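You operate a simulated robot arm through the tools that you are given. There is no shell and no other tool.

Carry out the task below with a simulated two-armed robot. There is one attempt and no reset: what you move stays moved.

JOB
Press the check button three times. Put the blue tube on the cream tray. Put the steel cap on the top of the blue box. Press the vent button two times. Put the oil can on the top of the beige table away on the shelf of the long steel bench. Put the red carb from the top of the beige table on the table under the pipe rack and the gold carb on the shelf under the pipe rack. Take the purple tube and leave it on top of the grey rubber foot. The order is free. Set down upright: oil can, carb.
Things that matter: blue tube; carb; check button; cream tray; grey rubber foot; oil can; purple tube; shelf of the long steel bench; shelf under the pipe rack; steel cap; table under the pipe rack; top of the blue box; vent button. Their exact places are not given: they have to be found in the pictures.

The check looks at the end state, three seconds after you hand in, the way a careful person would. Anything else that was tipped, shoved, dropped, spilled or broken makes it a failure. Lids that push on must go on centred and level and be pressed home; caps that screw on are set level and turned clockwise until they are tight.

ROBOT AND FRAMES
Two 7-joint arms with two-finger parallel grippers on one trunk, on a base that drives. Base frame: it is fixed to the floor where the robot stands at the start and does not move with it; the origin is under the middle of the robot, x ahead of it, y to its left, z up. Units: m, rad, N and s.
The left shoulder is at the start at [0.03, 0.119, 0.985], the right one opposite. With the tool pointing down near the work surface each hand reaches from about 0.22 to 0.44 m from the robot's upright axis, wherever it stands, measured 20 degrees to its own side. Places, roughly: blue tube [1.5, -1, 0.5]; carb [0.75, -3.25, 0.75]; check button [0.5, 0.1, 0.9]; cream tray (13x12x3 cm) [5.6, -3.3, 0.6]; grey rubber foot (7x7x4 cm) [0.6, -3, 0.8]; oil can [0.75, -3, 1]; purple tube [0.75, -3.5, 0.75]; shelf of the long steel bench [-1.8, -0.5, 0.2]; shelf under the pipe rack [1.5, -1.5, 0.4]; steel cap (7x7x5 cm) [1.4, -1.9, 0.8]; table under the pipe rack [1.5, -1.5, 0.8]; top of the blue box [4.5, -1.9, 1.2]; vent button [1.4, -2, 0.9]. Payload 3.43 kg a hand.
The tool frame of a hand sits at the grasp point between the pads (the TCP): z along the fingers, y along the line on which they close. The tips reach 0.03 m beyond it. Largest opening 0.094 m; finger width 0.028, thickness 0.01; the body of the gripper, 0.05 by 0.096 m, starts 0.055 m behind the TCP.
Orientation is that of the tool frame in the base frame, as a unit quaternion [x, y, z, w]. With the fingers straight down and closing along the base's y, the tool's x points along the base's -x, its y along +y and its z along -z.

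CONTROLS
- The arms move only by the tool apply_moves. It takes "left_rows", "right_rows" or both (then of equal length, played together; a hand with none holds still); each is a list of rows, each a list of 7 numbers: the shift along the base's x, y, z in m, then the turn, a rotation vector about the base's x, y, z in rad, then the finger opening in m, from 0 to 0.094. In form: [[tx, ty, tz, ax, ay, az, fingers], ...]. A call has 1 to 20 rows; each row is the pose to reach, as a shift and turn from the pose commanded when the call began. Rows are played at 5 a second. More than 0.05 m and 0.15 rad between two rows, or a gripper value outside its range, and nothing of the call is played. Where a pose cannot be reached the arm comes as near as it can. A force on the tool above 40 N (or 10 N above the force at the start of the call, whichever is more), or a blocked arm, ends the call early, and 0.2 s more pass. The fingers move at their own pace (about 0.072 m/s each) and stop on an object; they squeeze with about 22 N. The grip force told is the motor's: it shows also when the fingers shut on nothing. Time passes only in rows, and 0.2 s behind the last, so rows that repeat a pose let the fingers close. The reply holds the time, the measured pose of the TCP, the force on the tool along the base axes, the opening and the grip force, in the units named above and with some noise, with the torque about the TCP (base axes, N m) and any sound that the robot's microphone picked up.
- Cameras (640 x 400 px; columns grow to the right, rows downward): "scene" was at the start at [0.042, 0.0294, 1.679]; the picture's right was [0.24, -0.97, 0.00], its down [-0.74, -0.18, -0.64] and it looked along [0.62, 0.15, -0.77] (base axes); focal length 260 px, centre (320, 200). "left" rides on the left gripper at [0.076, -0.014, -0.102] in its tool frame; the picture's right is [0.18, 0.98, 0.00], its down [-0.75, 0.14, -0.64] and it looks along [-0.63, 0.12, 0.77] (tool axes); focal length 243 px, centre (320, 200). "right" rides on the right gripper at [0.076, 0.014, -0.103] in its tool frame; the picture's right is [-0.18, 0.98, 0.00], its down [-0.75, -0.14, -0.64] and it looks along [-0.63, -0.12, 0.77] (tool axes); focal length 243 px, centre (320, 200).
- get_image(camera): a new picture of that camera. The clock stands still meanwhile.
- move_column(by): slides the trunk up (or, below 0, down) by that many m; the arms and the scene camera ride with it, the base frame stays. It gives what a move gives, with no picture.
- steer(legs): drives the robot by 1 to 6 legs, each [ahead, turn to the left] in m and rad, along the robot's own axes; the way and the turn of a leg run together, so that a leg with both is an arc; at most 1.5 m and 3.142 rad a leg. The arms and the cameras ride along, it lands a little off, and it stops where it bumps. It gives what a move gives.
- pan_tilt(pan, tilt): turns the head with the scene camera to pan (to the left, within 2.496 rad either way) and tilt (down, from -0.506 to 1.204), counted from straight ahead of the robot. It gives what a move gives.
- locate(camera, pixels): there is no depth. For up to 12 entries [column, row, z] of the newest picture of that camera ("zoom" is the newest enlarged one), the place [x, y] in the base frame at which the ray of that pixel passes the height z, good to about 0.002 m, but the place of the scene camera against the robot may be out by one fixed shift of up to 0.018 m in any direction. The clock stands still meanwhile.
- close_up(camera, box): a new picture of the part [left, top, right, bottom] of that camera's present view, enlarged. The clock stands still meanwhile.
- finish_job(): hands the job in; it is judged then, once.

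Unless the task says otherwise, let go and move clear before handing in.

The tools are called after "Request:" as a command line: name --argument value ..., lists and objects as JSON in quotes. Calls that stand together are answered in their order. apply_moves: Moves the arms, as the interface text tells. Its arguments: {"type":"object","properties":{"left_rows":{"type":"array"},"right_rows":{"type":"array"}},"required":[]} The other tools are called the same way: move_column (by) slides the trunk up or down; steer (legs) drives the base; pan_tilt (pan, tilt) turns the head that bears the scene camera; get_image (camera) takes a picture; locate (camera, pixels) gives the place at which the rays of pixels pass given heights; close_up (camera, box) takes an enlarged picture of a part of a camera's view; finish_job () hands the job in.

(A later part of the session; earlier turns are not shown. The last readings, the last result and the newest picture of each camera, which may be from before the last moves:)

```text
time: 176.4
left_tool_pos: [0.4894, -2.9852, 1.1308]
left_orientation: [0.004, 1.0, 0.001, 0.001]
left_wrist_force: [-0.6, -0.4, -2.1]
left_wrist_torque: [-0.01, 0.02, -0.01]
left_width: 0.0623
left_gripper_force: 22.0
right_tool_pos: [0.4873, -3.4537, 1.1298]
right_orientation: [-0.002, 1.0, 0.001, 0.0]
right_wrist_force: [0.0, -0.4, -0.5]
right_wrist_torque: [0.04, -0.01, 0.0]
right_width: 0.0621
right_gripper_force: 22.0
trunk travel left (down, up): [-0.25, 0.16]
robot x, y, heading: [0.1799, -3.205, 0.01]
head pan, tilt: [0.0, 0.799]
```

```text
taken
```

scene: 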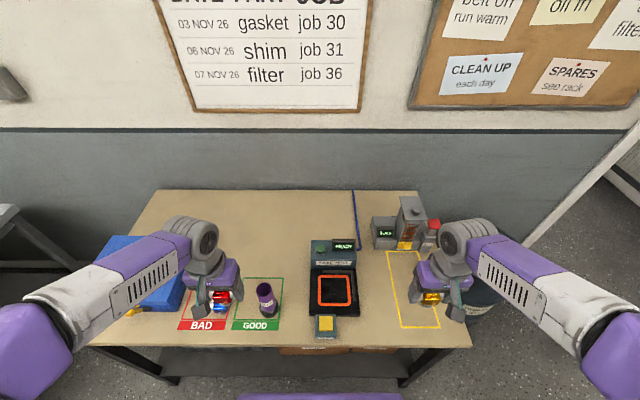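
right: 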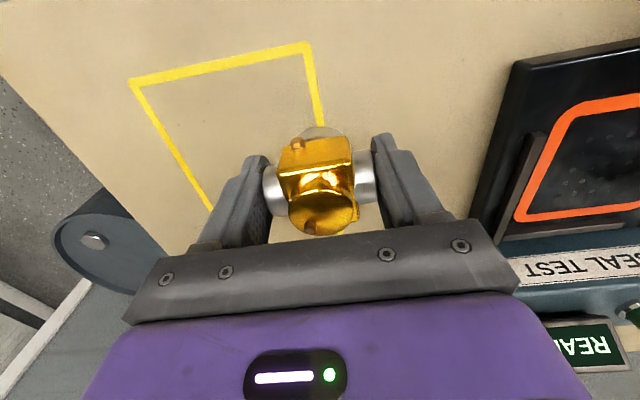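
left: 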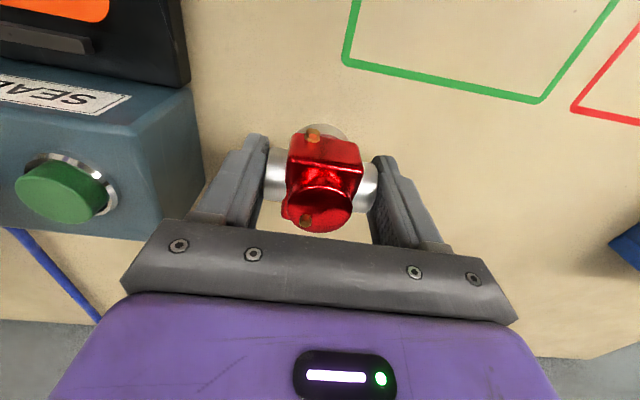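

Both carbs are in carry pose and the table is as it was. I'll back away and look for the doorway.

Request:
steer --legs '[[-0.6, 0]]'

Request:
pan_tilt --pan -0.9 --tilt 0.4

Request:
get_image --camera "scene"

```text
time: 179.8
left_tool_pos: [-0.1119, -2.99, 1.1301]
left_orientation: [0.005, 1.0, 0.001, 0.002]
left_wrist_force: [-0.4, -0.4, -1.5]
left_wrist_torque: [-0.03, 0.02, -0.02]
left_width: 0.0622
left_gripper_force: 21.6
right_tool_pos: [-0.1166, -3.4564, 1.1307]
right_orientation: [-0.001, 1.0, 0.001, 0.0]
right_wrist_force: [0.0, -0.2, -1.3]
right_wrist_torque: [0.02, 0.02, -0.01]
right_width: 0.0619
right_gripper_force: 22.1
trunk travel left (down, up): [-0.25, 0.16]
robot x, y, heading: [-0.4235, -3.2102, -0.002]
head pan, tilt: [0.0, 0.799]
```

```text
time: 181.0
left_tool_pos: [-0.1103, -2.9892, 1.1302]
left_orientation: [0.005, 1.0, 0.001, 0.002]
left_wrist_force: [0.3, -0.3, -2.5]
left_wrist_torque: [0.0, -0.03, -0.02]
left_width: 0.0621
left_gripper_force: 22.4
right_tool_pos: [-0.1166, -3.4557, 1.1298]
right_orientation: [-0.002, 1.0, -0.001, 0.0]
right_wrist_force: [0.2, 0.3, -2.4]
right_wrist_torque: [0.05, 0.01, 0.01]
right_width: 0.0619
right_gripper_force: 21.9
trunk travel left (down, up): [-0.25, 0.16]
robot x, y, heading: [-0.4249, -3.2099, 0.002]
head pan, tilt: [-0.901, 0.4]
```

```text
taken
```

scene: 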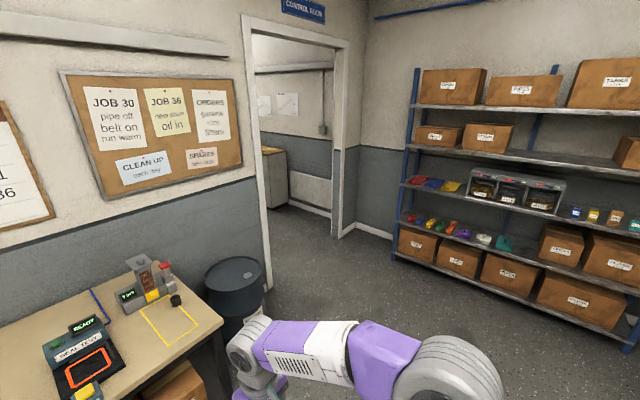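

Request:
locate --camera "scene" --pixels '[[272, 290, 0.0], [335, 237, 0.0], [345, 236, 0.0], [392, 252, 0.05], [357, 224, 0.0], [262, 300, 0.0], [328, 217, 0.0], [240, 330, 0.0]]'

Request:
close_up --camera "scene" --box '[200, 130, 440, 330]'

```text
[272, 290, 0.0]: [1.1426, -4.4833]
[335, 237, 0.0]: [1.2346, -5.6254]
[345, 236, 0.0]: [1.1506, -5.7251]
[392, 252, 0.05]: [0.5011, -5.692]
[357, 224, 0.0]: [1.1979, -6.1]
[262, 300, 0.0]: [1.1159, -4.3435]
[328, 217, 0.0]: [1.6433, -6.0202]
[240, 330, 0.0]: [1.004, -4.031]
```

```text
2.00 times, centred on (320, 230) of scene
```

zoom: 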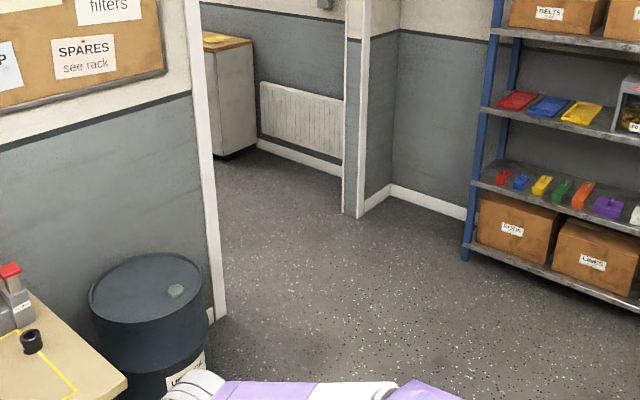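

The doorway is in the wall at x≈1.2, spanning y from about -4.45 to -5.65. I'll drive to (-0.42,-4.8), turn to face it, and re-measure.

Request:
steer --legs '[[0, -1.571], [0.8, 0], [0.8, 0], [0, 1.571]]'

Request:
pan_tilt --pan -0.05 --tilt 0.55

Request:
get_image --camera "scene"

```text
time: 196.9
left_tool_pos: [-0.1305, -4.5991, 1.1304]
left_orientation: [0.012, 1.0, 0.001, 0.002]
left_wrist_force: [-0.1, -0.5, -0.9]
left_wrist_torque: [-0.04, 0.0, 0.0]
left_width: 0.0618
left_gripper_force: 22.1
right_tool_pos: [-0.1418, -5.0673, 1.1293]
right_orientation: [0.005, 1.0, 0.0, 0.0]
right_wrist_force: [0.4, 1.0, -1.5]
right_wrist_torque: [-0.01, 0.03, -0.01]
right_width: 0.0622
right_gripper_force: 21.8
trunk travel left (down, up): [-0.25, 0.16]
robot x, y, heading: [-0.4469, -4.8143, -0.019]
head pan, tilt: [-0.901, 0.4]
```

```text
time: 198.1
left_tool_pos: [-0.1308, -4.6012, 1.1316]
left_orientation: [0.011, 1.0, 0.001, 0.001]
left_wrist_force: [-1.0, 0.1, -2.1]
left_wrist_torque: [-0.01, 0.0, -0.01]
left_width: 0.0618
left_gripper_force: 21.7
right_tool_pos: [-0.1407, -5.0668, 1.1301]
right_orientation: [0.005, 1.0, 0.0, -0.001]
right_wrist_force: [-1.0, -0.5, -2.1]
right_wrist_torque: [0.0, 0.03, 0.01]
right_width: 0.062
right_gripper_force: 21.8
trunk travel left (down, up): [-0.25, 0.16]
robot x, y, heading: [-0.4437, -4.8166, -0.013]
head pan, tilt: [-0.051, 0.55]
```

```text
taken
```

scene: 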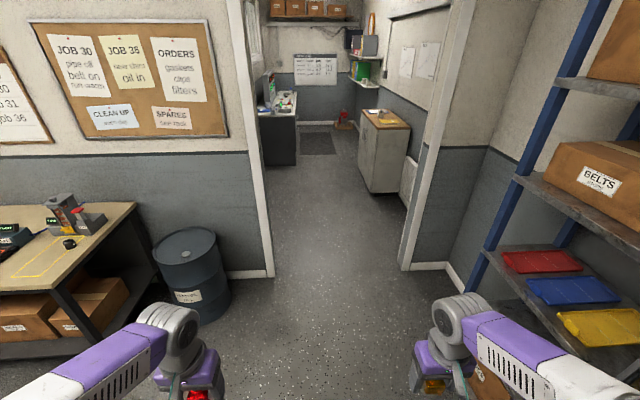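

The doorway is in view between (270,277) and (406,270), with the next room behind. I'll measure the jambs.

Request:
locate --camera "scene" --pixels '[[270, 277, 0.0], [406, 270, 0.0], [226, 308, 0.0], [368, 191, 0.0], [404, 205, 0.0], [263, 165, 0.0], [296, 165, 0.0], [483, 300, 0.05]]'

Request:
close_up --camera "scene" --box '[230, 0, 470, 150]'

Request:
pan_tilt --pan 0.0 --tilt 1.2

Request:
get_image --camera "scene"

```text
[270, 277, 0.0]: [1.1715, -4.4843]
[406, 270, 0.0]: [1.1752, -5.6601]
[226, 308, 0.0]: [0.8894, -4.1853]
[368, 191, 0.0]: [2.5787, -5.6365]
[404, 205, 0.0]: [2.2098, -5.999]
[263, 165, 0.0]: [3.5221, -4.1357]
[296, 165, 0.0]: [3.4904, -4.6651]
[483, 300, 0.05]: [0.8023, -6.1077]
```

```text
2.67 times, centred on (350, 75) of scene
```

zoom: 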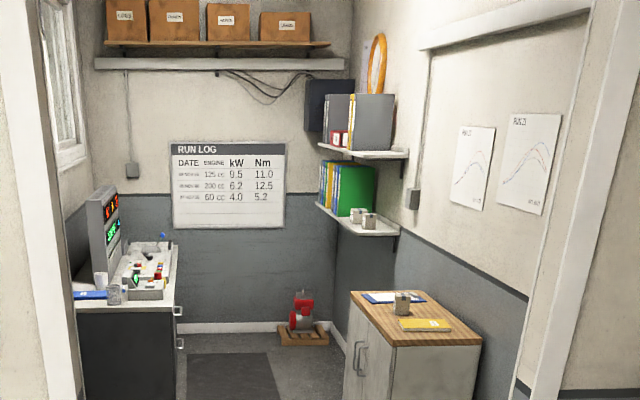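

```text
time: 199.1
left_tool_pos: [-0.1311, -4.5994, 1.1303]
left_orientation: [0.012, 1.0, 0.001, 0.002]
left_wrist_force: [0.5, 0.6, -1.5]
left_wrist_torque: [-0.01, 0.0, 0.0]
left_width: 0.0619
left_gripper_force: 21.6
right_tool_pos: [-0.1421, -5.0669, 1.1297]
right_orientation: [0.005, 1.0, 0.0, 0.0]
right_wrist_force: [0.6, -0.9, -1.4]
right_wrist_torque: [-0.01, 0.01, 0.01]
right_width: 0.0619
right_gripper_force: 22.1
trunk travel left (down, up): [-0.25, 0.16]
robot x, y, heading: [-0.4449, -4.8135, -0.01]
head pan, tilt: [0.0, 1.201]
```

```text
taken
```

scene: 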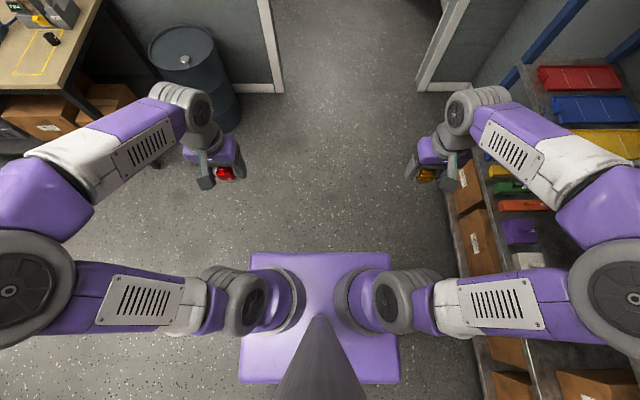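

The opening is from y≈-4.48 to -5.66 (1.18 m), but my elbows stick out about 0.7 m each side. I'll stretch both hands forward to narrow the arms before driving through.

Request:
apply_moves --left_rows '[[0.04, -0.005, -0.005, 0, 0, 0, 0.04], [0.08, -0.01, -0.01, 0, 0, 0, 0.04], [0.12, -0.015, -0.015, 0, 0, 0, 0.04], [0.16, -0.02, -0.02, 0, 0, 0, 0.04], [0.2, -0.03, -0.03, 0, 0, 0, 0.04], [0.24, -0.035, -0.04, 0, 0, 0, 0.04], [0.27, -0.04, -0.05, 0, 0, 0, 0.04], [0.27, -0.04, -0.05, 0, 0, 0, 0.04]]' --right_rows '[[0.04, 0.01, -0.005, 0, 0, 0, 0.04], [0.08, 0.02, -0.01, 0, 0, 0, 0.04], [0.12, 0.03, -0.015, 0, 0, 0, 0.04], [0.16, 0.04, -0.02, 0, 0, 0, 0.04], [0.2, 0.05, -0.03, 0, 0, 0, 0.04], [0.24, 0.06, -0.04, 0, 0, 0, 0.04], [0.27, 0.07, -0.05, 0, 0, 0, 0.04], [0.27, 0.07, -0.05, 0, 0, 0, 0.04]]'

Request:
get_image --camera "scene"

```text
time: 200.9
left_tool_pos: [0.1374, -4.641, 1.0828]
left_orientation: [0.01, 1.0, 0.001, 0.003]
left_wrist_force: [-1.6, -0.1, -1.1]
left_wrist_torque: [-0.01, -0.02, 0.03]
left_width: 0.0618
left_gripper_force: 21.9
right_tool_pos: [0.1265, -4.9957, 1.0795]
right_orientation: [0.005, 1.0, 0.0, 0.0]
right_wrist_force: [-0.5, -0.3, -1.3]
right_wrist_torque: [-0.02, -0.03, 0.02]
right_width: 0.0618
right_gripper_force: 21.9
trunk travel left (down, up): [-0.25, 0.16]
robot x, y, heading: [-0.4516, -4.8132, -0.013]
head pan, tilt: [0.0, 1.201]
```

```text
taken
```

scene: 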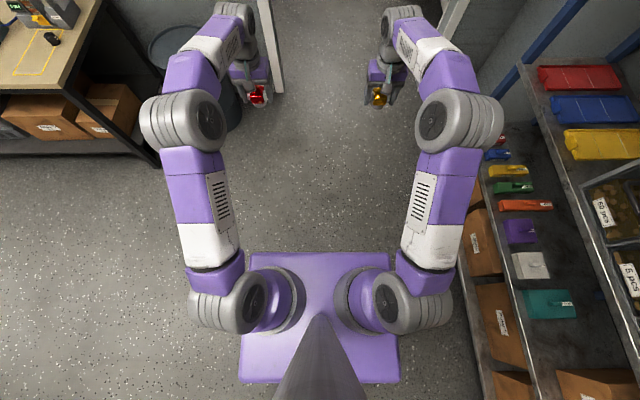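

The arms are now within about ±0.4 m. I'll shift right to the door centre line (y≈-5.07) with a slanted leg, then straighten.

Request:
steer --legs '[[0, -0.25], [1.0, 0], [0, 0.262]]'

Request:
pan_tilt --pan 0.0 --tilt 0.6

Request:
get_image --camera "scene"

```text
time: 207.7
left_tool_pos: [1.0781, -4.875, 1.0815]
left_orientation: [0.002, 1.0, -0.001, 0.002]
left_wrist_force: [-0.8, 0.0, -2.4]
left_wrist_torque: [0.0, 0.01, 0.01]
left_width: 0.0621
left_gripper_force: 22.0
right_tool_pos: [1.0744, -5.2287, 1.0788]
right_orientation: [-0.004, 1.0, 0.0, 0.001]
right_wrist_force: [-0.2, 0.3, -1.8]
right_wrist_torque: [0.01, -0.01, 0.02]
right_width: 0.0619
right_gripper_force: 22.4
trunk travel left (down, up): [-0.25, 0.16]
robot x, y, heading: [0.4966, -5.0611, 0.006]
head pan, tilt: [0.0, 1.201]
```

```text
time: 208.7
left_tool_pos: [1.079, -4.875, 1.0822]
left_orientation: [0.002, 1.0, 0.002, 0.002]
left_wrist_force: [-0.8, -0.3, -1.8]
left_wrist_torque: [-0.01, 0.01, -0.01]
left_width: 0.0618
left_gripper_force: 22.2
right_tool_pos: [1.074, -5.2298, 1.0789]
right_orientation: [-0.005, 1.0, 0.0, 0.0]
right_wrist_force: [0.2, -0.9, -1.3]
right_wrist_torque: [0.0, 0.0, -0.02]
right_width: 0.0619
right_gripper_force: 21.6
trunk travel left (down, up): [-0.25, 0.16]
robot x, y, heading: [0.4992, -5.0632, 0.009]
head pan, tilt: [0.0, 0.6]
```

```text
taken
```

scene: 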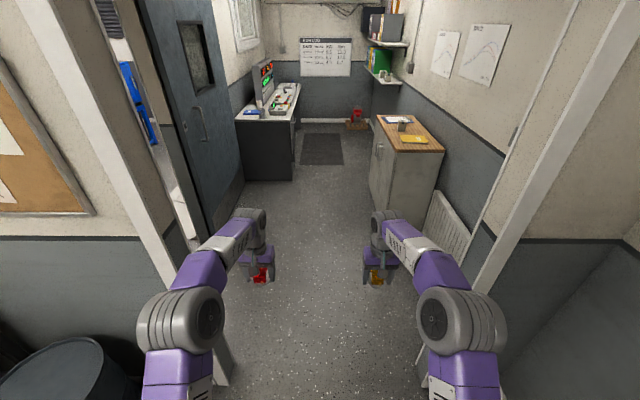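

There is another doorway on the left wall just past this one, with an open door leaf. I'll drive through and look left.

Request:
steer --legs '[[1.1, -0.008]]'

Request:
pan_tilt --pan 1.3 --tilt 0.4

Request:
get_image --camera "scene"

Request:
pan_tilt --pan 0.6 --tilt 0.6

Request:
get_image --camera "scene"

```text
time: 214.4
left_tool_pos: [2.1814, -4.8851, 1.0815]
left_orientation: [0.01, 1.0, 0.001, 0.001]
left_wrist_force: [-0.1, 0.5, -1.7]
left_wrist_torque: [0.01, -0.01, 0.0]
left_width: 0.0618
left_gripper_force: 21.4
right_tool_pos: [2.1709, -5.2396, 1.0793]
right_orientation: [0.003, 1.0, 0.0, 0.001]
right_wrist_force: [0.5, 0.5, -1.7]
right_wrist_torque: [-0.01, 0.01, 0.02]
right_width: 0.062
right_gripper_force: 22.1
trunk travel left (down, up): [-0.25, 0.16]
robot x, y, heading: [1.5954, -5.059, -0.01]
head pan, tilt: [0.0, 0.6]
```

```text
time: 215.8
left_tool_pos: [2.181, -4.8859, 1.0823]
left_orientation: [0.009, 1.0, 0.001, 0.002]
left_wrist_force: [-0.9, -0.9, -0.9]
left_wrist_torque: [0.04, -0.01, 0.03]
left_width: 0.062
left_gripper_force: 22.2
right_tool_pos: [2.1716, -5.2387, 1.0796]
right_orientation: [0.003, 1.0, 0.001, 0.0]
right_wrist_force: [-0.1, -0.6, -2.4]
right_wrist_torque: [-0.01, 0.03, 0.02]
right_width: 0.0617
right_gripper_force: 21.7
trunk travel left (down, up): [-0.25, 0.16]
robot x, y, heading: [1.5935, -5.0605, -0.006]
head pan, tilt: [1.3, 0.4]
```

```text
taken
```

scene: 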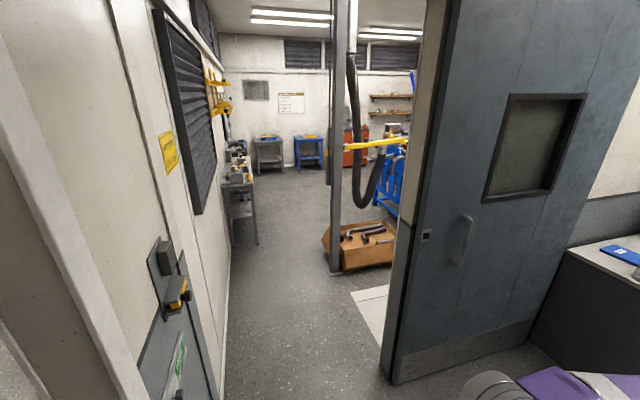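

```text
time: 216.9
left_tool_pos: [2.18, -4.8853, 1.083]
left_orientation: [0.01, 1.0, 0.0, 0.001]
left_wrist_force: [0.0, -0.2, -1.9]
left_wrist_torque: [-0.01, 0.05, -0.02]
left_width: 0.0616
left_gripper_force: 22.2
right_tool_pos: [2.1714, -5.2397, 1.0788]
right_orientation: [0.003, 1.0, 0.0, -0.001]
right_wrist_force: [-0.3, 0.0, -1.2]
right_wrist_torque: [0.03, 0.01, -0.02]
right_width: 0.0617
right_gripper_force: 21.9
trunk travel left (down, up): [-0.25, 0.16]
robot x, y, heading: [1.598, -5.0648, -0.006]
head pan, tilt: [0.6, 0.6]
```

```text
taken
```

scene: 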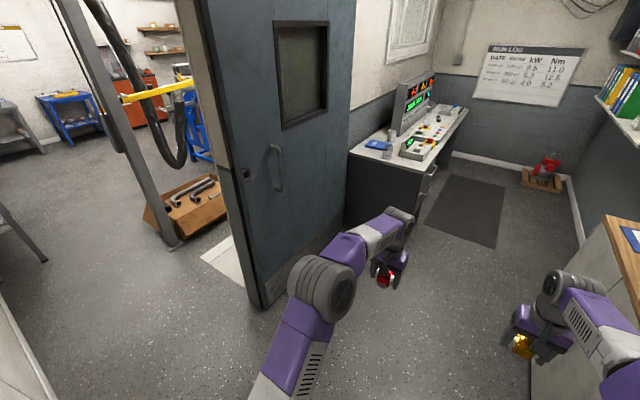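

A second doorway on the left leads to the other room with racks and tables; its open leaf stands on its right side. I'll measure the clear width.

Request:
locate --camera "scene" --pixels '[[262, 308, 0.0], [345, 232, 0.0], [40, 395, 0.0], [176, 248, 0.0], [230, 222, 0.0], [48, 262, 0.0], [205, 262, 0.0], [255, 285, 0.0]]'

Request:
pan_tilt --pan 1.3 --tilt 0.8

Request:
get_image --camera "scene"

```text
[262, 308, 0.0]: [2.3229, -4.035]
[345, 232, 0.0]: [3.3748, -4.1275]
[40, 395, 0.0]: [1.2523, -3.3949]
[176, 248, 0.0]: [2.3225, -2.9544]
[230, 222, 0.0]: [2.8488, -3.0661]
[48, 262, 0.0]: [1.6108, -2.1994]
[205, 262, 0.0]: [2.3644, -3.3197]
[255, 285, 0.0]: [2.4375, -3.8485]
```

```text
time: 218.0
left_tool_pos: [2.1806, -4.8856, 1.0823]
left_orientation: [0.009, 1.0, 0.001, 0.002]
left_wrist_force: [0.2, -0.4, -2.2]
left_wrist_torque: [-0.05, -0.01, 0.0]
left_width: 0.0617
left_gripper_force: 22.1
right_tool_pos: [2.1714, -5.2398, 1.0804]
right_orientation: [0.004, 1.0, 0.0, 0.0]
right_wrist_force: [-0.3, 0.5, -1.3]
right_wrist_torque: [0.03, -0.02, -0.03]
right_width: 0.0617
right_gripper_force: 22.2
trunk travel left (down, up): [-0.25, 0.16]
robot x, y, heading: [1.5978, -5.0609, -0.01]
head pan, tilt: [1.3, 0.799]
```

```text
taken
```

scene: 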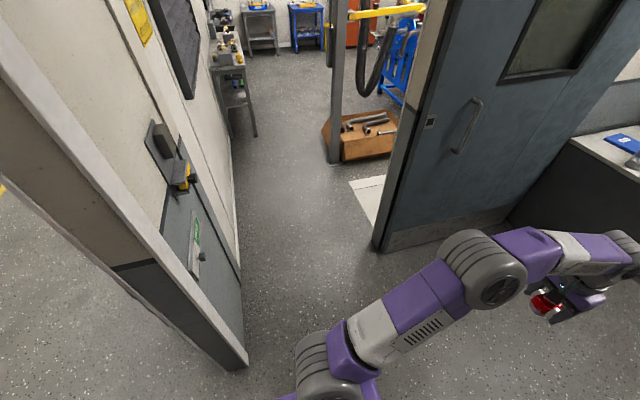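

Request:
locate --camera "scene" --pixels '[[247, 367, 0.0], [243, 300, 0.0], [240, 240, 0.0], [236, 190, 0.0], [378, 250, 0.0], [385, 225, 0.0], [333, 160, 0.0], [350, 160, 0.05], [255, 136, 0.0], [228, 137, 0.0]]'

Request:
close_up --camera "scene" --box '[200, 0, 440, 260]'

```text
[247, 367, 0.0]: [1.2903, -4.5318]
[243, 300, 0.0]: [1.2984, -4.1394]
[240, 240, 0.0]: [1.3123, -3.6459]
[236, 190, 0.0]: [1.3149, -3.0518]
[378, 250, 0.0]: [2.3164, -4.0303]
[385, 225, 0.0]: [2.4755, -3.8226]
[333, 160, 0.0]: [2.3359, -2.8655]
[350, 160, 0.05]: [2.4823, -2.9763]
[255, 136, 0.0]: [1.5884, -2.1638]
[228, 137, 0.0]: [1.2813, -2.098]
```

```text
1.54 times, centred on (320, 130) of scene
```

zoom: 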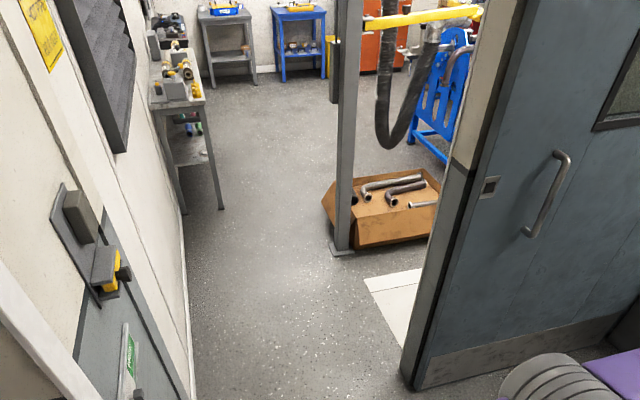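

The gap is from x≈1.30 to 2.316, with its centre at 1.81. I'll move to x≈1.81, turn left and check the line before going through.

Request:
steer --legs '[[0.215, 0], [0, 1.579]]'

Request:
pan_tilt --pan 0.0 --tilt 0.6

Request:
get_image --camera "scene"

```text
time: 223.5
left_tool_pos: [1.6168, -4.4847, 1.0819]
left_orientation: [0.711, -0.703, -0.002, 0.0]
left_wrist_force: [0.3, 0.6, -1.5]
left_wrist_torque: [0.0, -0.01, 0.01]
left_width: 0.0622
left_gripper_force: 22.2
right_tool_pos: [1.971, -4.4844, 1.08]
right_orientation: [0.716, -0.698, 0.0, 0.001]
right_wrist_force: [0.1, 0.4, -2.2]
right_wrist_torque: [-0.03, -0.02, -0.02]
right_width: 0.0617
right_gripper_force: 21.9
trunk travel left (down, up): [-0.25, 0.16]
robot x, y, heading: [1.8123, -5.0585, 1.597]
head pan, tilt: [1.3, 0.799]
```

```text
time: 225.0
left_tool_pos: [1.6176, -4.4868, 1.083]
left_orientation: [0.712, -0.703, -0.002, -0.001]
left_wrist_force: [0.2, 0.1, -2.2]
left_wrist_torque: [-0.03, 0.0, 0.01]
left_width: 0.0619
left_gripper_force: 22.0
right_tool_pos: [1.9727, -4.4828, 1.0785]
right_orientation: [0.715, -0.699, 0.0, -0.001]
right_wrist_force: [-0.6, -0.3, -2.2]
right_wrist_torque: [-0.01, -0.02, 0.04]
right_width: 0.0619
right_gripper_force: 22.2
trunk travel left (down, up): [-0.25, 0.16]
robot x, y, heading: [1.8133, -5.0651, 1.597]
head pan, tilt: [0.0, 0.6]
```

```text
taken
```

scene: 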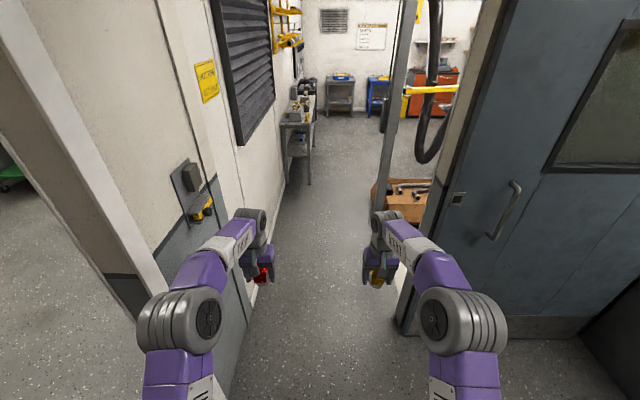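

A push-bar handle sticks out of the left wall near (195,205), close to my left elbow's path. I'll measure its place and height.

Request:
locate --camera "scene" --pixels '[[212, 205, 0.9], [212, 205, 1.0], [212, 205, 1.1], [195, 220, 0.9], [195, 220, 1.0], [190, 165, 1.2], [190, 165, 1.1], [232, 360, 0.0], [405, 330, 0.0], [180, 295, 1.15]]'

Request:
close_up --camera "scene" --box '[140, 130, 300, 330]'

```text
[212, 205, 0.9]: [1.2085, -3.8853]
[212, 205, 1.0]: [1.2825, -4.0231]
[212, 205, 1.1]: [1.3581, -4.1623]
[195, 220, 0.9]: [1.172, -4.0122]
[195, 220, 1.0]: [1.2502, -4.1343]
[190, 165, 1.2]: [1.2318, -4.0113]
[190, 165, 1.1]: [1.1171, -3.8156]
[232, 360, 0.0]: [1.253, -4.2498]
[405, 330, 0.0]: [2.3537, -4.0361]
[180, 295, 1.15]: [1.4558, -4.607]
```

```text
2.00 times, centred on (220, 230) of scene
```

zoom: 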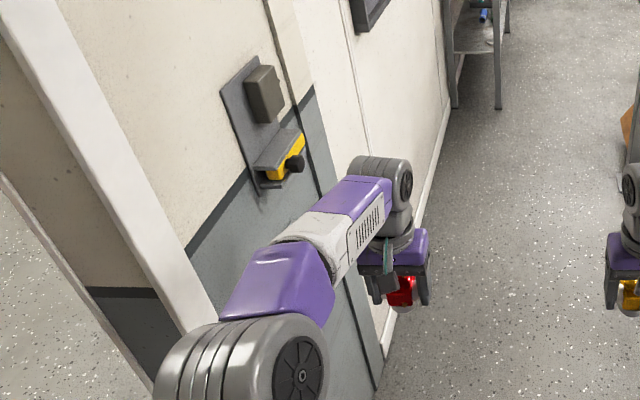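

The device sticks out to about x≈1.37 at elbow height. I'll bring the hands a bit inward, and drive on a line at x≈1.85 so both sides clear.

Request:
apply_moves --left_rows '[[0.02, 0.01, 0, 0, 0, 0, 0.04], [0.045, 0.02, 0, 0, 0, 0, 0.04], [0.07, 0.02, 0, 0, 0, 0, 0.04], [0.07, 0.02, 0, 0, 0, 0, 0.04]]' --right_rows '[[-0.01, 0.01, 0, 0, 0, 0, 0.04], [-0.03, 0.02, 0, 0, 0, 0, 0.04], [-0.05, 0.02, 0, 0, 0, 0, 0.04], [-0.05, 0.02, 0, 0, 0, 0, 0.04]]'

Request:
steer --legs '[[0, -0.075], [0.45, 0]]'

Request:
get_image --camera "scene"

```text
time: 226.0
left_tool_pos: [1.6882, -4.4646, 1.0813]
left_orientation: [0.711, -0.703, -0.002, 0.0]
left_wrist_force: [0.2, 0.5, -1.6]
left_wrist_torque: [0.02, -0.01, -0.01]
left_width: 0.0618
left_gripper_force: 21.4
right_tool_pos: [1.9212, -4.465, 1.0801]
right_orientation: [0.716, -0.698, 0.0, 0.0]
right_wrist_force: [0.0, 0.2, -1.8]
right_wrist_torque: [-0.02, -0.02, -0.01]
right_width: 0.0618
right_gripper_force: 22.4
trunk travel left (down, up): [-0.25, 0.16]
robot x, y, heading: [1.8155, -5.0658, 1.596]
head pan, tilt: [0.0, 0.6]
```

```text
time: 229.2
left_tool_pos: [1.7545, -4.0067, 1.0829]
left_orientation: [-0.686, 0.728, 0.002, 0.0]
left_wrist_force: [-0.1, 0.7, -2.3]
left_wrist_torque: [-0.02, -0.01, 0.01]
left_width: 0.062
left_gripper_force: 21.9
right_tool_pos: [1.9884, -4.0226, 1.0806]
right_orientation: [-0.69, 0.724, -0.001, -0.001]
right_wrist_force: [-0.2, 0.1, -1.1]
right_wrist_torque: [-0.02, 0.0, 0.04]
right_width: 0.0619
right_gripper_force: 22.4
trunk travel left (down, up): [-0.25, 0.16]
robot x, y, heading: [1.8378, -4.6119, 1.524]
head pan, tilt: [0.0, 0.6]
```

```text
taken
```

scene: 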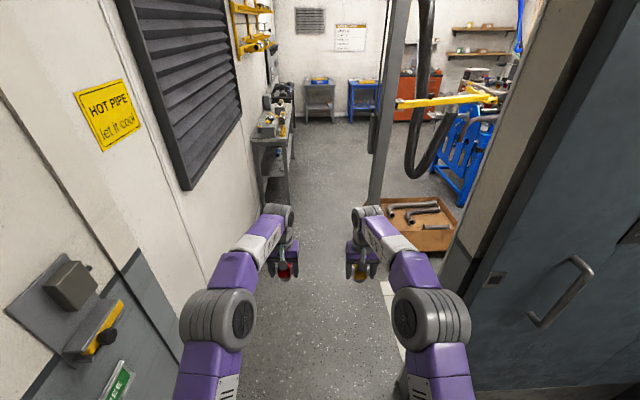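

The clearances look fine on both sides. I'll continue straight through.

Request:
steer --legs '[[1.2, 0.045]]'

Request:
get_image --camera "scene"

Request:
pan_tilt --pan 0.35 --tilt 0.35

Request:
get_image --camera "scene"

Request:
close_up --camera "scene" --box '[180, 60, 420, 260]'

Request:
pan_tilt --pan -0.9 --tilt 0.35

Request:
get_image --camera "scene"

```text
time: 235.2
left_tool_pos: [1.7623, -2.8195, 1.0824]
left_orientation: [-0.701, 0.714, 0.001, 0.0]
left_wrist_force: [-0.1, -0.1, -2.2]
left_wrist_torque: [0.01, -0.02, -0.02]
left_width: 0.062
left_gripper_force: 22.4
right_tool_pos: [1.9968, -2.8266, 1.0793]
right_orientation: [-0.705, 0.709, 0.0, -0.001]
right_wrist_force: [0.5, 0.2, -1.4]
right_wrist_torque: [-0.03, 0.02, 0.05]
right_width: 0.062
right_gripper_force: 22.1
trunk travel left (down, up): [-0.25, 0.16]
robot x, y, heading: [1.8678, -3.4269, 1.561]
head pan, tilt: [0.0, 0.6]
```

```text
taken
```

scene: 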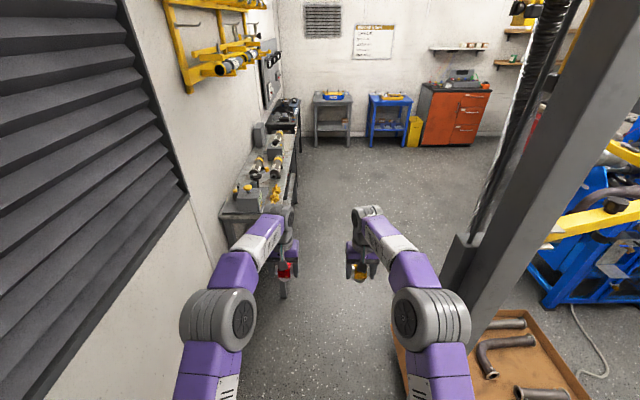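

```text
time: 236.1
left_tool_pos: [1.7616, -2.8207, 1.0816]
left_orientation: [-0.701, 0.713, 0.001, -0.001]
left_wrist_force: [-0.4, 1.3, -1.0]
left_wrist_torque: [0.03, 0.0, 0.01]
left_width: 0.0619
left_gripper_force: 21.7
right_tool_pos: [1.9972, -2.8275, 1.0801]
right_orientation: [-0.705, 0.709, 0.001, 0.001]
right_wrist_force: [0.4, -0.3, -2.7]
right_wrist_torque: [-0.01, -0.01, 0.0]
right_width: 0.0619
right_gripper_force: 22.0
trunk travel left (down, up): [-0.25, 0.16]
robot x, y, heading: [1.868, -3.4214, 1.566]
head pan, tilt: [0.351, 0.351]
```

```text
taken
```

scene: 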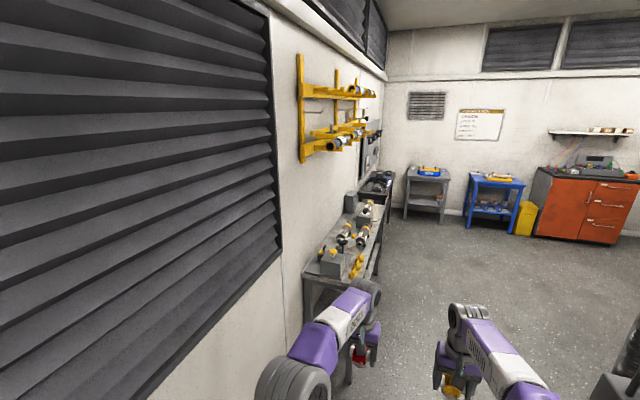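

```text
2.00 times, centred on (300, 160) of scene
```

zoom: 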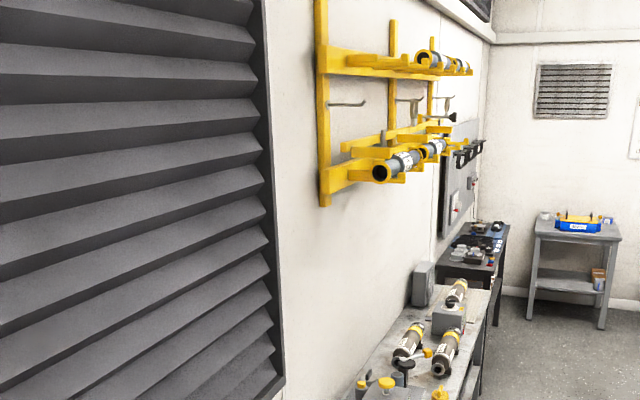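

```text
time: 237.5
left_tool_pos: [1.7618, -2.8197, 1.0822]
left_orientation: [-0.701, 0.713, 0.002, 0.001]
left_wrist_force: [0.2, -0.5, -1.9]
left_wrist_torque: [0.0, 0.04, 0.0]
left_width: 0.0619
left_gripper_force: 21.8
right_tool_pos: [1.9957, -2.8267, 1.0797]
right_orientation: [-0.705, 0.709, 0.0, 0.0]
right_wrist_force: [0.5, 0.6, -2.1]
right_wrist_torque: [-0.03, 0.01, -0.01]
right_width: 0.062
right_gripper_force: 21.6
trunk travel left (down, up): [-0.25, 0.16]
robot x, y, heading: [1.8667, -3.4215, 1.562]
head pan, tilt: [-0.901, 0.351]
```

```text
taken
```

scene: 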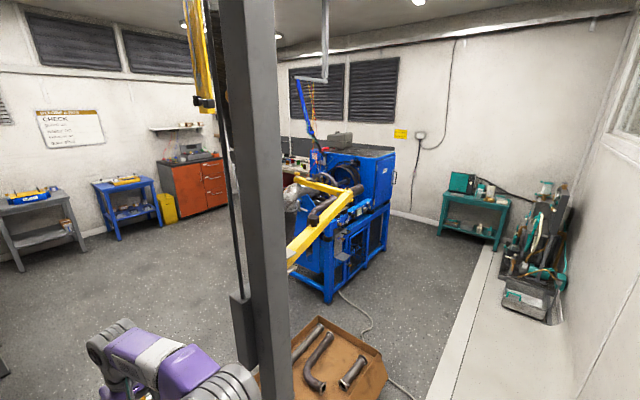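

The yellow pipe rack hangs over the table on the left wall, the blue dyno box is straight across, and a green cart is in the far right corner. First I need the exact clearances to the crane column and the table corner.

Request:
pan_tilt --pan -0.6 --tilt 0.9

Request:
get_image --camera "scene"

Request:
pan_tilt --pan 0.1 --tilt 0.75

Request:
get_image --camera "scene"

```text
time: 238.5
left_tool_pos: [1.762, -2.8212, 1.0823]
left_orientation: [-0.701, 0.713, 0.002, 0.001]
left_wrist_force: [0.0, -0.4, -1.5]
left_wrist_torque: [0.01, 0.01, 0.0]
left_width: 0.062
left_gripper_force: 22.5
right_tool_pos: [1.9969, -2.8261, 1.0798]
right_orientation: [-0.705, 0.709, -0.001, 0.0]
right_wrist_force: [0.3, 0.5, -2.0]
right_wrist_torque: [-0.01, -0.03, -0.04]
right_width: 0.0617
right_gripper_force: 22.0
trunk travel left (down, up): [-0.25, 0.16]
robot x, y, heading: [1.8701, -3.4224, 1.561]
head pan, tilt: [-0.6, 0.901]
```

```text
taken
```

scene: 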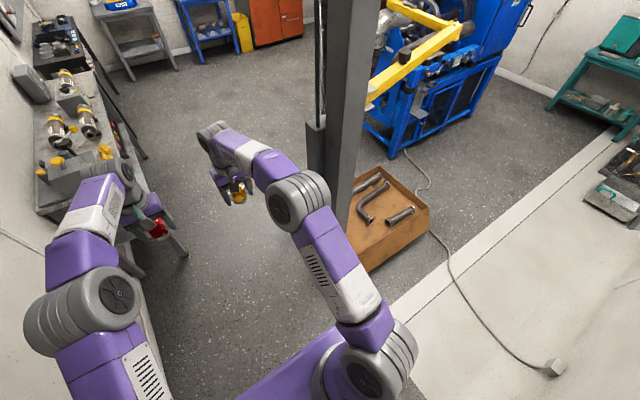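

```text
time: 239.6
left_tool_pos: [1.7621, -2.8194, 1.0815]
left_orientation: [-0.701, 0.714, 0.001, 0.001]
left_wrist_force: [0.8, -0.3, -1.7]
left_wrist_torque: [0.02, -0.01, 0.0]
left_width: 0.0619
left_gripper_force: 21.9
right_tool_pos: [1.9973, -2.8269, 1.0796]
right_orientation: [-0.706, 0.708, 0.0, 0.0]
right_wrist_force: [-0.2, 0.5, -1.6]
right_wrist_torque: [0.0, 0.04, -0.01]
right_width: 0.0619
right_gripper_force: 21.9
trunk travel left (down, up): [-0.25, 0.16]
robot x, y, heading: [1.8691, -3.4242, 1.561]
head pan, tilt: [0.099, 0.75]
```

```text
taken
```

scene: 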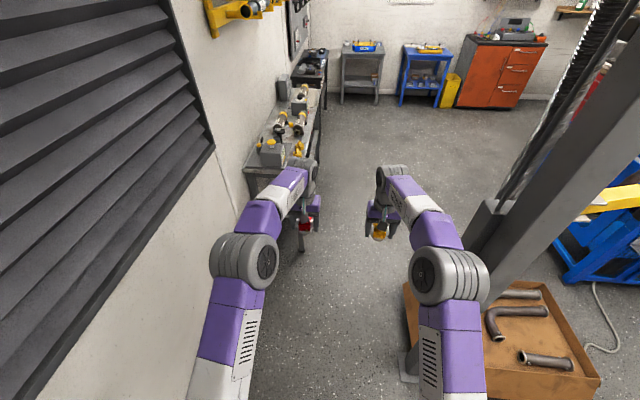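

Request:
locate --camera "scene" --pixels '[[402, 350, 0.0], [400, 378, 0.0], [405, 282, 0.15], [302, 250, 0.0], [304, 178, 0.8], [245, 170, 0.8], [323, 88, 0.8], [480, 205, 1.0], [470, 235, 1.0]]'

Request:
close_up --camera "scene" --box '[220, 60, 380, 260]'

```text
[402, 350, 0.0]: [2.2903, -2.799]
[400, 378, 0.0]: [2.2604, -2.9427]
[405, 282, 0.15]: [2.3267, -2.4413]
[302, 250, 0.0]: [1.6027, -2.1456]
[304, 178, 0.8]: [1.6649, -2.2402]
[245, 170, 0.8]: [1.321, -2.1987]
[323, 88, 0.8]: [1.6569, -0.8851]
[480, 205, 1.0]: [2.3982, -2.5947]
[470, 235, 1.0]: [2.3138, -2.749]
```

```text
2.00 times, centred on (300, 160) of scene
```

zoom: 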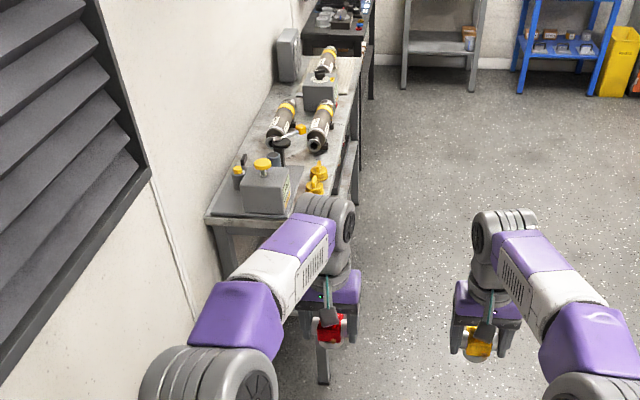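

The column's foot plate starts at x≈2.26 and the table leg is at (1.603,-2.146). I'll slant left to about (1.78,-2.65), where there's room on both sides to turn right.

Request:
steer --legs '[[0, 0.125], [0.778, 0]]'

Request:
pan_tilt --pan -0.3 --tilt 1.15

Request:
get_image --camera "scene"

```text
time: 244.2
left_tool_pos: [1.586, -2.0873, 1.0825]
left_orientation: [0.748, -0.664, -0.001, 0.0]
left_wrist_force: [-0.3, 0.6, -0.9]
left_wrist_torque: [-0.06, -0.01, 0.0]
left_width: 0.0617
left_gripper_force: 21.5
right_tool_pos: [1.8202, -2.061, 1.0802]
right_orientation: [0.751, -0.66, 0.001, 0.0]
right_wrist_force: [0.6, -1.3, -2.4]
right_wrist_torque: [-0.03, -0.01, 0.02]
right_width: 0.0619
right_gripper_force: 21.7
trunk travel left (down, up): [-0.25, 0.16]
robot x, y, heading: [1.7728, -2.6697, 1.699]
head pan, tilt: [0.099, 0.75]
```

```text
time: 245.1
left_tool_pos: [1.588, -2.0864, 1.0816]
left_orientation: [0.748, -0.664, -0.002, -0.001]
left_wrist_force: [0.2, -0.4, -1.5]
left_wrist_torque: [0.01, 0.03, -0.03]
left_width: 0.0622
left_gripper_force: 21.8
right_tool_pos: [1.8202, -2.0616, 1.0805]
right_orientation: [0.752, -0.659, 0.0, 0.0]
right_wrist_force: [-0.9, 0.9, -2.0]
right_wrist_torque: [0.01, -0.03, 0.02]
right_width: 0.062
right_gripper_force: 22.3
trunk travel left (down, up): [-0.25, 0.16]
robot x, y, heading: [1.7765, -2.6708, 1.699]
head pan, tilt: [-0.3, 1.15]
```

```text
taken
```

scene: 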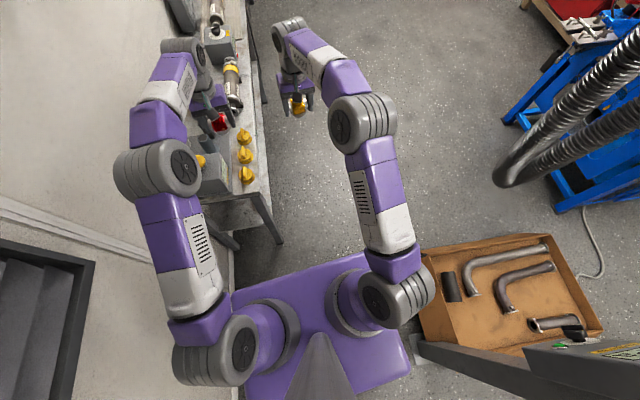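

I'll measure the cardboard box's near corners, the column plate and the table leg against the base.

Request:
locate --camera "scene" --pixels '[[422, 262, 0.15], [415, 262, 0.0], [545, 235, 0.15], [418, 340, 0.0], [412, 365, 0.0], [280, 242, 0.0], [236, 290, 0.25], [370, 252, 0.25], [410, 370, 0.25], [238, 250, 0.0]]'

Request:
close_up --camera "scene" --box '[220, 180, 480, 400]'

```text
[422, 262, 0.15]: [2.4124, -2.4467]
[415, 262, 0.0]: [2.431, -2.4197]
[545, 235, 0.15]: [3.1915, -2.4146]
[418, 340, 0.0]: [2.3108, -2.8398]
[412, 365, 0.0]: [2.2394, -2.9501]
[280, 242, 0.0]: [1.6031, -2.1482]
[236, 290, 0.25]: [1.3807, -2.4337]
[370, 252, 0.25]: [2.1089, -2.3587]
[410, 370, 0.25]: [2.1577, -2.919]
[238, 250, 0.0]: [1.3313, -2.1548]
```

```text
1.82 times, centred on (350, 290) of scene
```

zoom: 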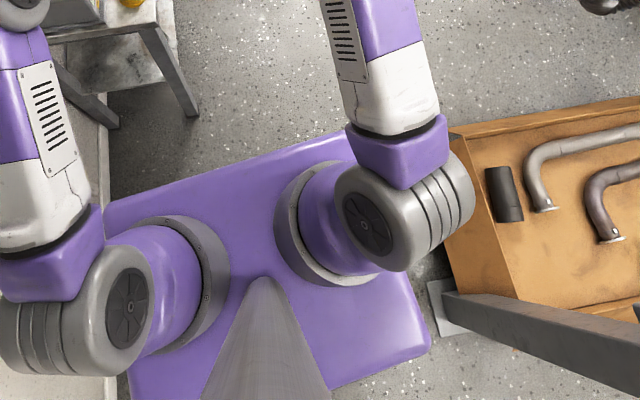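

The base has room: at heading about 1.0 rad there are about 5 cm to the box and 6 cm to the table leg. I'll turn right by 0.70 and drive out to (2.18,-2.04).

Request:
steer --legs '[[0, -0.7], [0.75, 0]]'

Request:
pan_tilt --pan 1.2 --tilt 0.7

Request:
get_image --camera "scene"

```text
time: 251.1
left_tool_pos: [2.4375, -1.4883, 1.0824]
left_orientation: [-0.463, 0.887, 0.002, 0.001]
left_wrist_force: [0.2, 0.1, -1.8]
left_wrist_torque: [0.0, 0.01, 0.01]
left_width: 0.0622
left_gripper_force: 21.6
right_tool_pos: [2.6307, -1.6239, 1.079]
right_orientation: [-0.468, 0.884, 0.0, 0.0]
right_wrist_force: [-0.2, -0.3, -1.6]
right_wrist_torque: [0.01, 0.03, -0.01]
right_width: 0.0619
right_gripper_force: 22.9
trunk travel left (down, up): [-0.25, 0.16]
robot x, y, heading: [2.1915, -2.0464, 0.971]
head pan, tilt: [-0.3, 1.15]
```

```text
time: 252.7
left_tool_pos: [2.4375, -1.4881, 1.0821]
left_orientation: [-0.462, 0.887, 0.002, 0.001]
left_wrist_force: [0.0, 0.5, -2.0]
left_wrist_torque: [-0.01, 0.03, -0.01]
left_width: 0.0618
left_gripper_force: 21.9
right_tool_pos: [2.6294, -1.6248, 1.0789]
right_orientation: [-0.468, 0.884, 0.0, -0.001]
right_wrist_force: [0.3, -0.1, -1.1]
right_wrist_torque: [-0.02, -0.03, 0.01]
right_width: 0.062
right_gripper_force: 21.8
trunk travel left (down, up): [-0.25, 0.16]
robot x, y, heading: [2.1892, -2.0465, 0.974]
head pan, tilt: [1.201, 0.7]
```

```text
taken
```

scene: 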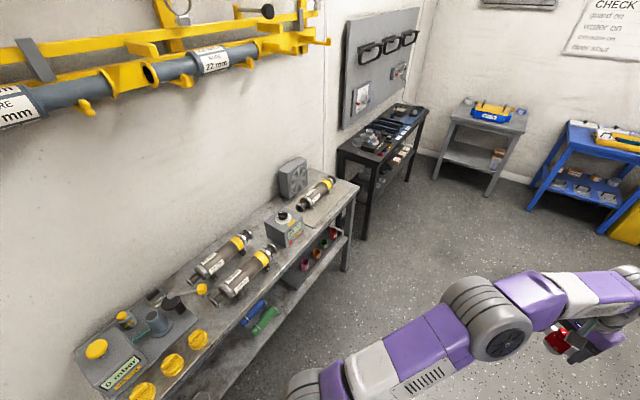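

The table, its shelf with blue and green tubes, and other parts are now visible. I'll move a little farther north and turn to face the table.

Request:
steer --legs '[[0.35, 0], [0, 2.168]]'

Request:
pan_tilt --pan 0.0 --tilt 0.6

Request:
get_image --camera "scene"

Request:
close_up --camera "scene" --box '[100, 120, 420, 320]'

```text
time: 260.3
left_tool_pos: [1.7979, -1.9038, 1.0818]
left_orientation: [1.0, 0.026, -0.001, 0.001]
left_wrist_force: [-0.9, 1.0, -1.6]
left_wrist_torque: [0.01, 0.01, 0.01]
left_width: 0.0619
left_gripper_force: 22.0
right_tool_pos: [1.7877, -1.668, 1.0798]
right_orientation: [0.999, 0.032, -0.001, 0.0]
right_wrist_force: [0.3, -0.4, -1.7]
right_wrist_torque: [0.02, -0.01, -0.01]
right_width: 0.0621
right_gripper_force: 22.3
trunk travel left (down, up): [-0.25, 0.16]
robot x, y, heading: [2.3915, -1.7531, -3.074]
head pan, tilt: [1.201, 0.7]
```

```text
time: 261.7
left_tool_pos: [1.798, -1.9028, 1.0823]
left_orientation: [1.0, 0.027, -0.002, 0.001]
left_wrist_force: [-0.3, -0.5, -1.4]
left_wrist_torque: [0.02, -0.01, 0.03]
left_width: 0.062
left_gripper_force: 21.7
right_tool_pos: [1.7868, -1.6692, 1.0807]
right_orientation: [0.999, 0.032, 0.0, -0.001]
right_wrist_force: [0.5, 0.8, -1.6]
right_wrist_torque: [0.01, 0.02, -0.02]
right_width: 0.0618
right_gripper_force: 22.9
trunk travel left (down, up): [-0.25, 0.16]
robot x, y, heading: [2.3919, -1.7573, -3.08]
head pan, tilt: [0.0, 0.6]
```

```text
taken
```

scene: 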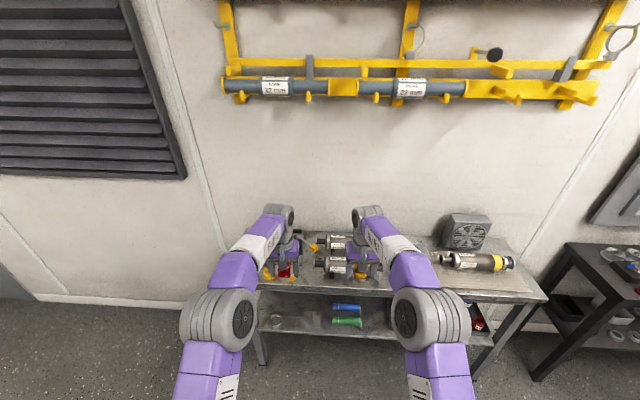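

```text
2.00 times, centred on (260, 220) of scene
```

zoom: 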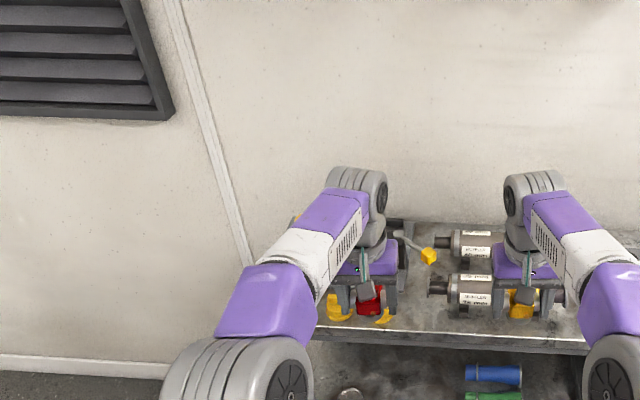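

The arms hide the table. I'll pull the hands back and apart to see it.

Request:
apply_moves --left_rows '[[0.04, -0.015, 0.005, 0, 0, 0, 0.04], [0.08, -0.03, 0.01, 0, 0, 0, 0.04], [0.12, -0.045, 0.02, 0, 0, 0, 0.04], [0.16, -0.06, 0.03, 0, 0, 0, 0.04], [0.2, -0.08, 0.04, 0, 0, 0, 0.04], [0.24, -0.1, 0.05, 0, 0, 0, 0.04], [0.27, -0.12, 0.05, 0, 0, 0, 0.04], [0.27, -0.13, 0.05, 0, 0, 0, 0.04]]' --right_rows '[[0.04, 0.015, 0.005, 0, 0, 0, 0.04], [0.08, 0.03, 0.01, 0, 0, 0, 0.04], [0.12, 0.045, 0.02, 0, 0, 0, 0.04], [0.16, 0.06, 0.03, 0, 0, 0, 0.04], [0.2, 0.08, 0.04, 0, 0, 0, 0.04], [0.24, 0.1, 0.05, 0, 0, 0, 0.04], [0.27, 0.12, 0.05, 0, 0, 0, 0.04], [0.27, 0.13, 0.05, 0, 0, 0, 0.04]]'

Request:
pan_tilt --pan 0.1 --tilt 0.75

Request:
get_image --camera "scene"

Request:
close_up --camera "scene" --box '[200, 120, 480, 300]'

```text
time: 263.5
left_tool_pos: [2.0661, -2.0323, 1.1301]
left_orientation: [1.0, 0.026, 0.0, 0.001]
left_wrist_force: [0.3, -0.4, -2.2]
left_wrist_torque: [0.0, 0.0, -0.03]
left_width: 0.062
left_gripper_force: 21.5
right_tool_pos: [2.0557, -1.5378, 1.1293]
right_orientation: [0.999, 0.032, 0.001, 0.0]
right_wrist_force: [0.3, 0.5, -1.8]
right_wrist_torque: [0.02, -0.02, 0.01]
right_width: 0.0618
right_gripper_force: 22.0
trunk travel left (down, up): [-0.25, 0.16]
robot x, y, heading: [2.3889, -1.7549, -3.077]
head pan, tilt: [0.0, 0.6]
```

```text
time: 264.2
left_tool_pos: [2.0675, -2.0313, 1.1303]
left_orientation: [1.0, 0.026, -0.002, 0.001]
left_wrist_force: [-0.8, -0.4, -1.8]
left_wrist_torque: [0.02, 0.0, 0.0]
left_width: 0.0615
left_gripper_force: 22.4
right_tool_pos: [2.0573, -1.5369, 1.1292]
right_orientation: [0.999, 0.032, 0.0, 0.0]
right_wrist_force: [-0.9, -0.6, -1.7]
right_wrist_torque: [-0.01, -0.01, 0.01]
right_width: 0.0621
right_gripper_force: 22.0
trunk travel left (down, up): [-0.25, 0.16]
robot x, y, heading: [2.3902, -1.7572, -3.079]
head pan, tilt: [0.099, 0.75]
```

```text
taken
```

scene: 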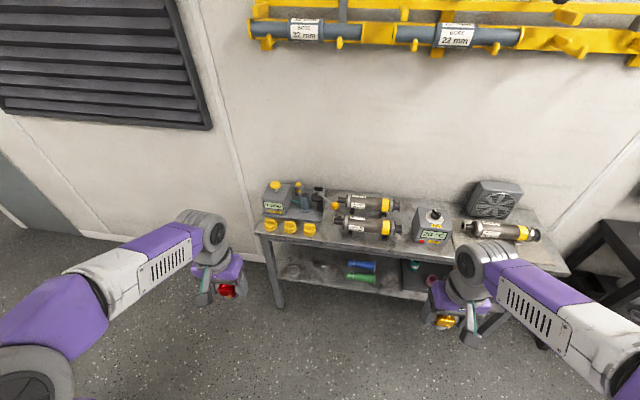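

```text
2.22 times, centred on (340, 210) of scene
```

zoom: 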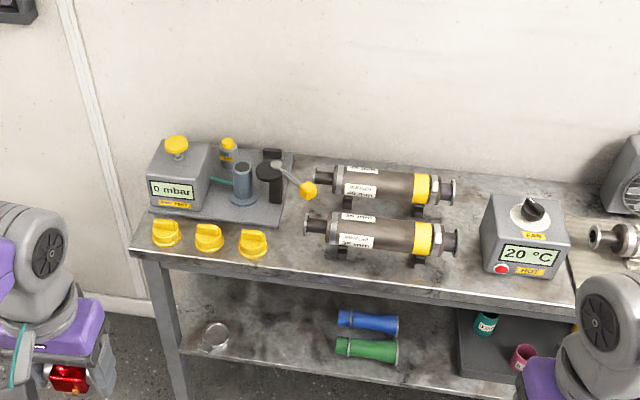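

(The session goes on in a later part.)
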